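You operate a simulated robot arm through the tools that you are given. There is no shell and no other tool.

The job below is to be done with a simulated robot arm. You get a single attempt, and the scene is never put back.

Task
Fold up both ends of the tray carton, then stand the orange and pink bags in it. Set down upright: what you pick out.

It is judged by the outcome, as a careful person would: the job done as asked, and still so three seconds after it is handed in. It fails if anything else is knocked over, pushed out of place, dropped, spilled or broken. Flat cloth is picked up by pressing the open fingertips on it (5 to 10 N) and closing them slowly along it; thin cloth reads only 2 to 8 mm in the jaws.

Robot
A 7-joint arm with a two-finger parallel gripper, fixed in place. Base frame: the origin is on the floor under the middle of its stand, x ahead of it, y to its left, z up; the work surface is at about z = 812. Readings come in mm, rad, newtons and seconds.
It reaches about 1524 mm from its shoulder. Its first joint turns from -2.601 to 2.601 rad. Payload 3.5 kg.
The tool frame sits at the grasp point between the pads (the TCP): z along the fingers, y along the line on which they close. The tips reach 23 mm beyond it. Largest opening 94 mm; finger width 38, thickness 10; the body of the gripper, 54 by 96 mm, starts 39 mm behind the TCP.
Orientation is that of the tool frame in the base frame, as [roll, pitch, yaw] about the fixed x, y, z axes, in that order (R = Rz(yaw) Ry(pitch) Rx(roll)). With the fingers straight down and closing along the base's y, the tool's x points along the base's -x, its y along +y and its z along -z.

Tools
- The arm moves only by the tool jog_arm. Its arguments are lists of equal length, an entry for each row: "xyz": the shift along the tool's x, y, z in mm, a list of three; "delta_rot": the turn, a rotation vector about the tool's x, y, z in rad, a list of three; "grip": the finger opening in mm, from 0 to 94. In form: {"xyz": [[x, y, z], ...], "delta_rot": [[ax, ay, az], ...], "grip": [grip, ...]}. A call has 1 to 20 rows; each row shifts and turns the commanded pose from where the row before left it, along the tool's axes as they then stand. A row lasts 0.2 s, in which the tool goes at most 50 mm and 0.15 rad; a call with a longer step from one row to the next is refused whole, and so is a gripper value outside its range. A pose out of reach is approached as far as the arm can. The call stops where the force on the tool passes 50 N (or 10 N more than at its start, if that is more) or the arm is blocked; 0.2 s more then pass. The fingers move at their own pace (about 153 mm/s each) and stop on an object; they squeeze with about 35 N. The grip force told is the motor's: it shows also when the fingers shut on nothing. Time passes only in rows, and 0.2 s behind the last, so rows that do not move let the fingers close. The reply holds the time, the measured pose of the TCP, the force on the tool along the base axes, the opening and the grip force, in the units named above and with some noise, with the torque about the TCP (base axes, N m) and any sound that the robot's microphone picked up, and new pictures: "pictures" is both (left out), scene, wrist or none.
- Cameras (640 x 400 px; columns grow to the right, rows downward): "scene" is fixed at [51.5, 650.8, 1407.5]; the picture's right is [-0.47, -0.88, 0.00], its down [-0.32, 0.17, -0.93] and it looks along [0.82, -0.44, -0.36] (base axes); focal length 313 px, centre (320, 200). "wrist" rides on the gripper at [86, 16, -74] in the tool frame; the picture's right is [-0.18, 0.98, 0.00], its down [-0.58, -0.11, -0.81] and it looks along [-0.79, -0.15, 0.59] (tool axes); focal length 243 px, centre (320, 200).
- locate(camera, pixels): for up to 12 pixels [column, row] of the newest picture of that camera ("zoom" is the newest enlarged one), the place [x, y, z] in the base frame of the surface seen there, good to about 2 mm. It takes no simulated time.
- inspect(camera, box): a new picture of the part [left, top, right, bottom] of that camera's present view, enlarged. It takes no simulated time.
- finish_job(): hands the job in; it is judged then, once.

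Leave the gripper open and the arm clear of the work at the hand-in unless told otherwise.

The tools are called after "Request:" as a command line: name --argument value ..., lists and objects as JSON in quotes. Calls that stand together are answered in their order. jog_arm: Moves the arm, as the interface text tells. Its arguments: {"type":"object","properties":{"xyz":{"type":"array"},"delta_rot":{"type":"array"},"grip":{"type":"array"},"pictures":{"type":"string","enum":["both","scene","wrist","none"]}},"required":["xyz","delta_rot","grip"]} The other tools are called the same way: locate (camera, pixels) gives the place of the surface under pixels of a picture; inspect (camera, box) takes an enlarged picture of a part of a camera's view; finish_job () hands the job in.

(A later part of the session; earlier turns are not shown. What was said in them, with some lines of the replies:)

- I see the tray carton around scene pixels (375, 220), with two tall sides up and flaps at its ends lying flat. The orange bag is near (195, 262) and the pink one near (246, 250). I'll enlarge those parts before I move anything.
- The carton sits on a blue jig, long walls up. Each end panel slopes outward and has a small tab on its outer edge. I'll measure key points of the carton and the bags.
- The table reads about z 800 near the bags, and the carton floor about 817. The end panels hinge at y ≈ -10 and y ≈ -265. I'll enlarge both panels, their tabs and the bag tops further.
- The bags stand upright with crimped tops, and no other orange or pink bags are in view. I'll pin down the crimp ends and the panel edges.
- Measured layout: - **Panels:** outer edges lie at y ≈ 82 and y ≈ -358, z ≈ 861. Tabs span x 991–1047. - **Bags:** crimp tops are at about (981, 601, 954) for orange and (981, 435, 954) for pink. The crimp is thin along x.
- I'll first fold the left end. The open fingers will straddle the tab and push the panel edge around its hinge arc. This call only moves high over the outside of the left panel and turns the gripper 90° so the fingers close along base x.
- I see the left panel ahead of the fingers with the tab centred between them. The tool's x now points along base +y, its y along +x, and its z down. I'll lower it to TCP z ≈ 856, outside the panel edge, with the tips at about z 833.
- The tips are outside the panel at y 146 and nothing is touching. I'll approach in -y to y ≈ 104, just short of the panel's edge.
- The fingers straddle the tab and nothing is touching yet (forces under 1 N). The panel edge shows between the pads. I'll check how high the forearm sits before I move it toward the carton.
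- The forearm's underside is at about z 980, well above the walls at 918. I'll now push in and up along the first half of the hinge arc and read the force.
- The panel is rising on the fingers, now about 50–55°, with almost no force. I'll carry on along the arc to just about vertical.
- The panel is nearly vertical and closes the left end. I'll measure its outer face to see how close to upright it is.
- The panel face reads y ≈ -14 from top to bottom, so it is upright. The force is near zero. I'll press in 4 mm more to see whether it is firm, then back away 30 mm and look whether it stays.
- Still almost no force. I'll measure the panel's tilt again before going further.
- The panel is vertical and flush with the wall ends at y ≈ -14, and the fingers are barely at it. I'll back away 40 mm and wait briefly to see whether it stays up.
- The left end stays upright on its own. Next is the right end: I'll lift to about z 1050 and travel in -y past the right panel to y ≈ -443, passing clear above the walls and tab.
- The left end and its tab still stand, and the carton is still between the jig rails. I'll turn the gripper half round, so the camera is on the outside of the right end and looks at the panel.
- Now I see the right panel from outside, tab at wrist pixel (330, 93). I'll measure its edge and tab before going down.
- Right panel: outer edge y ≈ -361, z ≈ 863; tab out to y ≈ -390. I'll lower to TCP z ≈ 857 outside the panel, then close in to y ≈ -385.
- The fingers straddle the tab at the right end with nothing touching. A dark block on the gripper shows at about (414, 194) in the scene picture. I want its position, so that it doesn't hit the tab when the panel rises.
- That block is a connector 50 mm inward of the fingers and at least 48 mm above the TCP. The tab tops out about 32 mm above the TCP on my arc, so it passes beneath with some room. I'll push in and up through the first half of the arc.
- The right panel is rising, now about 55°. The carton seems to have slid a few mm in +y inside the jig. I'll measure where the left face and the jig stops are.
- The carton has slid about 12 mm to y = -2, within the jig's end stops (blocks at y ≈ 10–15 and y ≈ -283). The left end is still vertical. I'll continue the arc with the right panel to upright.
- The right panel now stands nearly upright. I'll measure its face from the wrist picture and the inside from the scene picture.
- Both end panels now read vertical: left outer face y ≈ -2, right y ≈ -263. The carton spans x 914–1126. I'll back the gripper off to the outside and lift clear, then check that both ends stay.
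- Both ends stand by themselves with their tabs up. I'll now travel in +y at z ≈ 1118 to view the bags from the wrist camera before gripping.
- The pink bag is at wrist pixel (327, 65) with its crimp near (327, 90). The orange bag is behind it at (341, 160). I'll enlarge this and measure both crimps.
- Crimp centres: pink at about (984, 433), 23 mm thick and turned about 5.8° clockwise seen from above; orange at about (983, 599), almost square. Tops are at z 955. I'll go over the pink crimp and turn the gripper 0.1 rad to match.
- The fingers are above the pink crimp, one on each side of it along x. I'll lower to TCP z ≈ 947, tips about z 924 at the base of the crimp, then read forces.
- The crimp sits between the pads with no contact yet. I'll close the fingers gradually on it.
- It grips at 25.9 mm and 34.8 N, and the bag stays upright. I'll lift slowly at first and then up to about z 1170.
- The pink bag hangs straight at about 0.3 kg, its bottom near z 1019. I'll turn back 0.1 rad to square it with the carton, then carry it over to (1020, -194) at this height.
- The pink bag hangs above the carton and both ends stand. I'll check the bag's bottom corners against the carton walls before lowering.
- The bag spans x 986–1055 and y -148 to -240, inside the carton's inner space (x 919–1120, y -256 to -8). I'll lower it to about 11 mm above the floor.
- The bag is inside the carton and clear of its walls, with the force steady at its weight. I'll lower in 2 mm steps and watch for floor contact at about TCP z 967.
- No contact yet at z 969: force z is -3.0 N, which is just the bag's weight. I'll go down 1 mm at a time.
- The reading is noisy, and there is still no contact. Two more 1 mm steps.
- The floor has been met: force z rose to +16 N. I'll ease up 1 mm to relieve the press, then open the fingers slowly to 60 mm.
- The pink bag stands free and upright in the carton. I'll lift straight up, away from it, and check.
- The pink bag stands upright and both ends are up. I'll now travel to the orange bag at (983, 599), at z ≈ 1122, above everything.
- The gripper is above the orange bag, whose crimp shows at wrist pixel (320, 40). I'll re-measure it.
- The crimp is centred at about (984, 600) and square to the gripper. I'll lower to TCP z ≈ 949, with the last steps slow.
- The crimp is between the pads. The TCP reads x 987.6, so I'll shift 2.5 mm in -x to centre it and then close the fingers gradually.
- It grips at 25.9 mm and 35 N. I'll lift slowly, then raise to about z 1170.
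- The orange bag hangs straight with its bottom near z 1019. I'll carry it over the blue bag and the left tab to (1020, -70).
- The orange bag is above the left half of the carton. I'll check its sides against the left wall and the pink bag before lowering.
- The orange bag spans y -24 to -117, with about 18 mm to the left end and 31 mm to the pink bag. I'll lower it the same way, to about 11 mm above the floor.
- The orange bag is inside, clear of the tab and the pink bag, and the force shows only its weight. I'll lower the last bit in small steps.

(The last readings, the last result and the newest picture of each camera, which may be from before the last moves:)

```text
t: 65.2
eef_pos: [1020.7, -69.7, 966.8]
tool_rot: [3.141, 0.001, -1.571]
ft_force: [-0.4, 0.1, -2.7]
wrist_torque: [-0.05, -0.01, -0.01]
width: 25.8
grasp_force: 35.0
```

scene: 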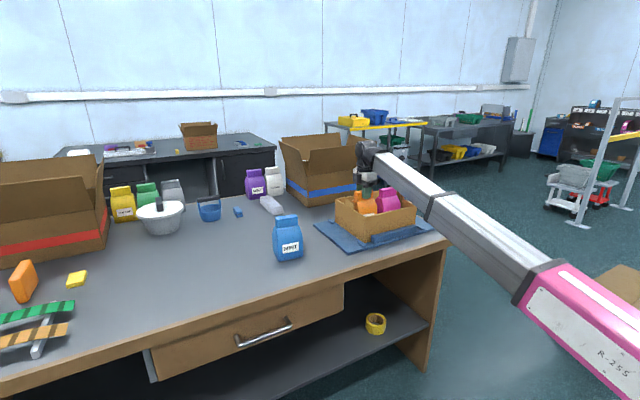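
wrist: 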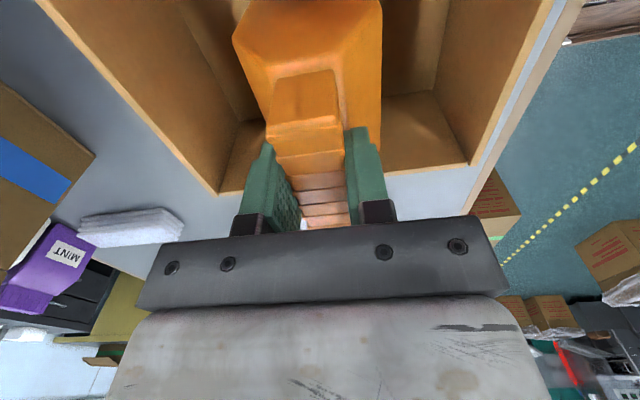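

Still only its weight at z 967. I'll go on in 1 mm steps.

Request:
jog_arm --xyz '[[0, 0, 1], [0, 0, 1], [0, 0, 0]]' --delta_rot '[[0, 0, 0], [0, 0, 0], [0, 0, 0]]' --grip '[5, 5, 5]' --pictures "none"

```text
t: 66.0
eef_pos: [1021.6, -69.5, 967.3]
tool_rot: [-3.14, 0.001, -1.572]
ft_force: [0.8, -0.6, 4.5]
wrist_torque: [-0.1, -0.04, 0.06]
width: 25.6
grasp_force: 34.6
```

The floor has been met lightly, at +4.5 N. I'll open the fingers slowly.

Request:
jog_arm --xyz '[[0, 0, 0], [0, 0, 0], [0, 0, 0], [0, 0, 0], [0, 0, 0]]' --delta_rot '[[0, 0, 0], [0, 0, 0], [0, 0, 0], [0, 0, 0], [0, 0, 0]]' --grip '[26, 30, 40, 60, 60]'

Request:
inspect --camera "scene" --box '[300, 150, 460, 260]'

```text
t: 67.2
eef_pos: [1020.8, -69.6, 967.4]
tool_rot: [-3.141, -0.001, -1.569]
ft_force: [0.1, -0.6, -0.2]
wrist_torque: [-0.02, -0.01, -0.02]
width: 59.9
grasp_force: 0.0
```

scene: 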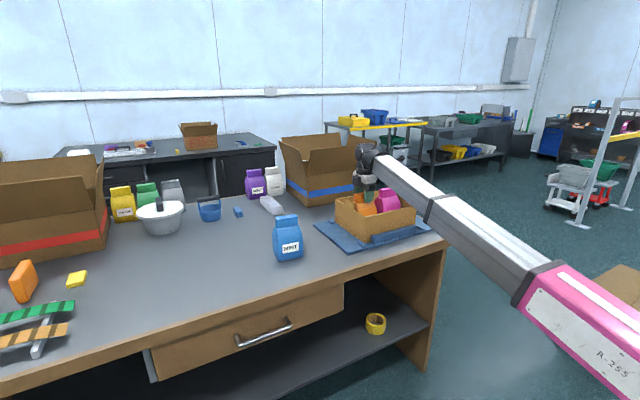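
wrist: 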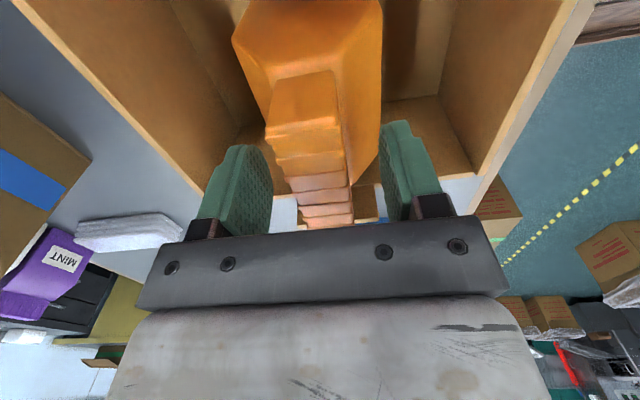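

```text
3.64 times, centred on (380, 205) of scene
```

zoom: 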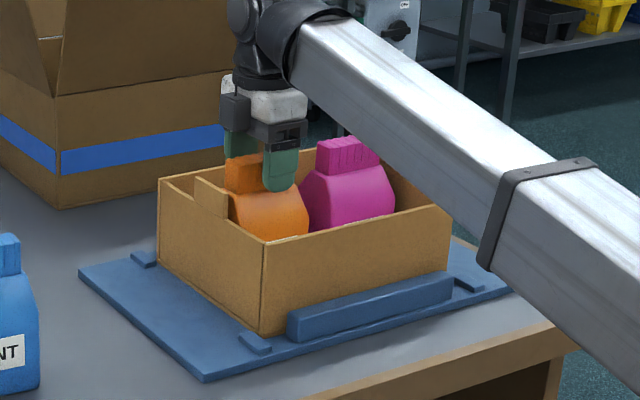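

The orange bag is released and standing. I'll lift straight up slowly, clear of it, and open wide.

Request:
jog_arm --xyz '[[0, 0, -10], [0, 0, -20], [0, 0, -40], [0, 0, -45], [0, 0, -45], [0, 0, -40], [0, 0, 0]]' --delta_rot '[[0, 0, 0], [0, 0, 0], [0, 0, 0], [0, 0, 0], [0, 0, 0], [0, 0, 0], [0, 0, 0]]' --grip '[60, 60, 70, 94, 94, 94, 94]'

Request:
inspect --camera "scene" --box '[300, 150, 460, 260]'

```text
t: 68.8
eef_pos: [1018.0, -72.0, 1169.8]
tool_rot: [-3.141, 0.0, -1.571]
ft_force: [0.3, 0.7, -0.6]
wrist_torque: [0.07, -0.01, -0.04]
width: 93.9
grasp_force: 0.1
```

scene: 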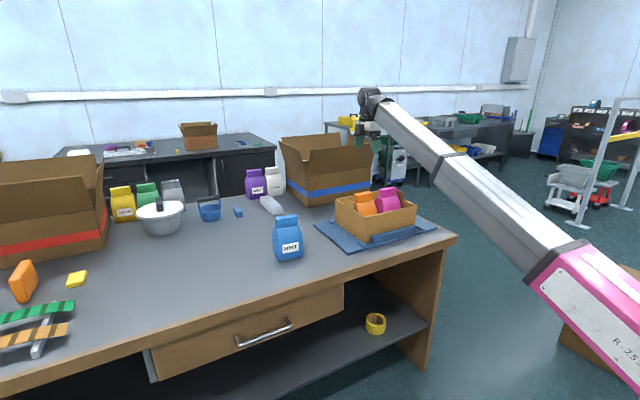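
wrist: 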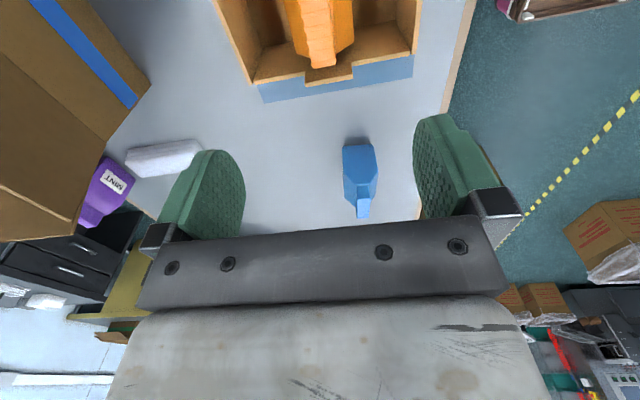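

```text
3.64 times, centred on (380, 205) of scene
```

zoom: 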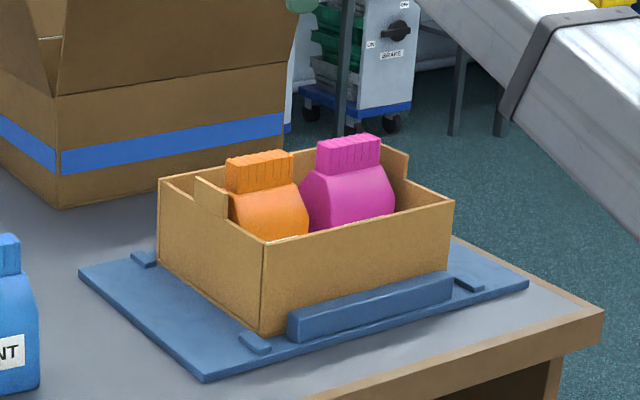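

Both bags stand upright with both ends up, and nothing else has moved. I'll retract toward the robot, away from the carton, and wait a moment to confirm it stays so.

Request:
jog_arm --xyz '[[0, 45, 0], [0, 45, 0], [0, 45, 0], [0, 45, 0], [0, 45, 0], [0, 25, 0], [0, 0, 0], [0, 0, 0], [0, 0, 0], [0, 0, 0], [0, 0, 0], [0, 0, 0]]' --delta_rot '[[0, 0, 0], [0, 0, 0], [0, 0, 0], [0, 0, 0], [0, 0, 0], [0, 0, 0], [0, 0, 0], [0, 0, 0], [0, 0, 0], [0, 0, 0], [0, 0, 0], [0, 0, 0]]' --grip '[94, 94, 94, 94, 94, 94, 94, 94, 94, 94, 94, 94]'

Request:
inspect --camera "scene" --box '[300, 150, 460, 260]'

```text
t: 71.4
eef_pos: [776.2, -72.2, 1154.2]
tool_rot: [-3.126, -0.001, -1.571]
ft_force: [-0.1, -0.5, -0.1]
wrist_torque: [0.05, 0.0, -0.01]
width: 93.6
grasp_force: 0.1
out of reach, approached as far as the arm can: row 5, 6
```

scene: 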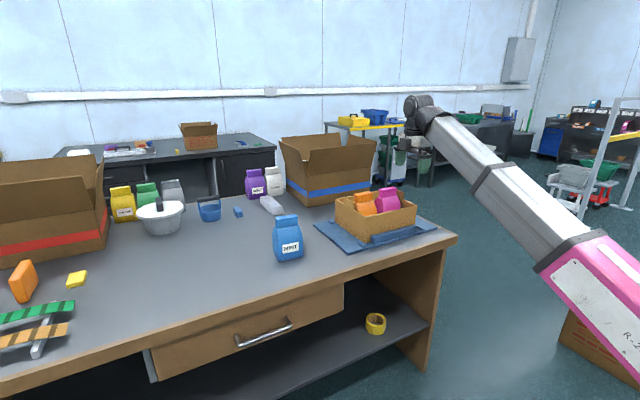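
wrist: 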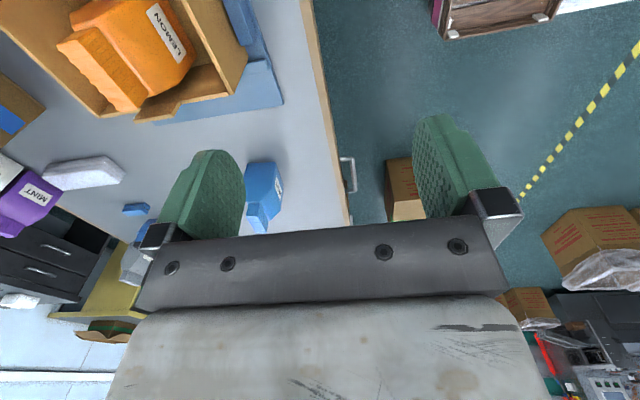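

```text
3.64 times, centred on (380, 205) of scene
```

zoom: 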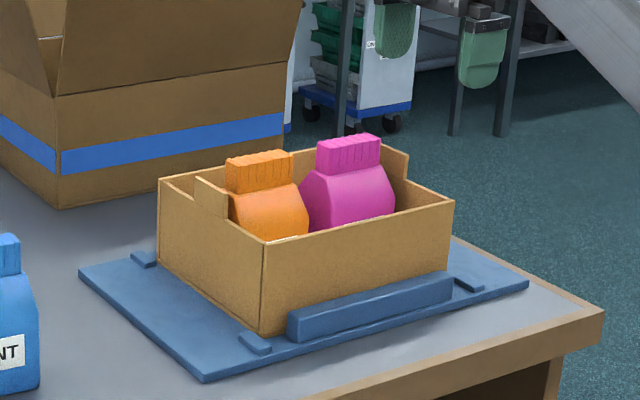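

The arm is clear of the work; it stopped at its reach limit, which is fine here. I'll take a last measurement of the end panels and bag tops.

Request:
locate --camera "zoom" --pixels '[[250, 250], [252, 315], [170, 195], [170, 255], [210, 190], [390, 165], [405, 165], [450, 203], [232, 165], [285, 160], [322, 150], [376, 145]]'

Request:
inspect --camera "scene" --box '[0, 150, 320, 340]'

```text
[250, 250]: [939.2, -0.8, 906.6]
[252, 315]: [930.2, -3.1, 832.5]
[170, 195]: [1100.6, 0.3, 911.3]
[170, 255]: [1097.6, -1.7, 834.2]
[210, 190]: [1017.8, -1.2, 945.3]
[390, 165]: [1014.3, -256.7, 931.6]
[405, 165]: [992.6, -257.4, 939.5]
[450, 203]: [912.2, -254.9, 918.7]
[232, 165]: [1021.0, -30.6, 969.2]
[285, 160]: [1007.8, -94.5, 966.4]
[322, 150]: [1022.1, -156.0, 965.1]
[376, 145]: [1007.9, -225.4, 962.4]
```

```text
2.00 times, centred on (160, 245) of scene
```

zoom: 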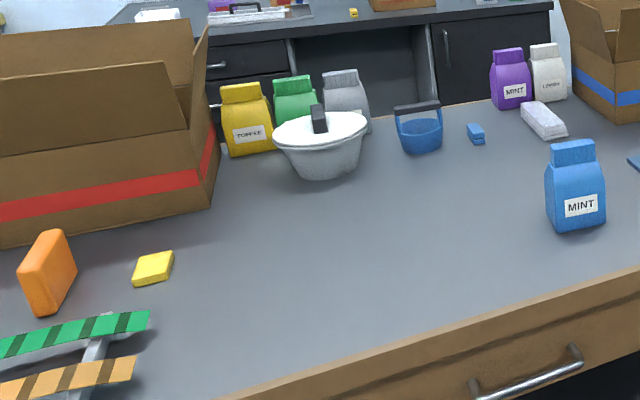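

Both end panels are within about 2° of vertical: the left face reads y -3 to 0 over its height, and the right reads about -257. Both bags stand upright, with tops near z 970, and everything else on the bench looks untouched. The gripper is open and clear, so I'm handing in.

Request:
finish_job

```text
The job is handed in.
```

The job is done and handed in. Both ends of the tray carton are folded up, and the orange and pink bags are standing upright inside it. I haven't seen the verdict; my last check was just before hand-in.

- **Carton:** both end panels stay up on their own, within about 2° of vertical, with their tabs up. Folding the right end slid the carton a few millimetres toward the left end (about 8–9 mm from where it began). It is still between the jig's rails and end stops.
- **Bags:** both were set down on the carton floor and released gently. There is about 30 mm between them and at least 16 mm to either end panel.
- **Everything else:** nothing else on the bench looks moved. The gripper is open and the arm is clear of the work. It stopped slightly short when I pulled it back because that position was out of reach, but this touched nothing.
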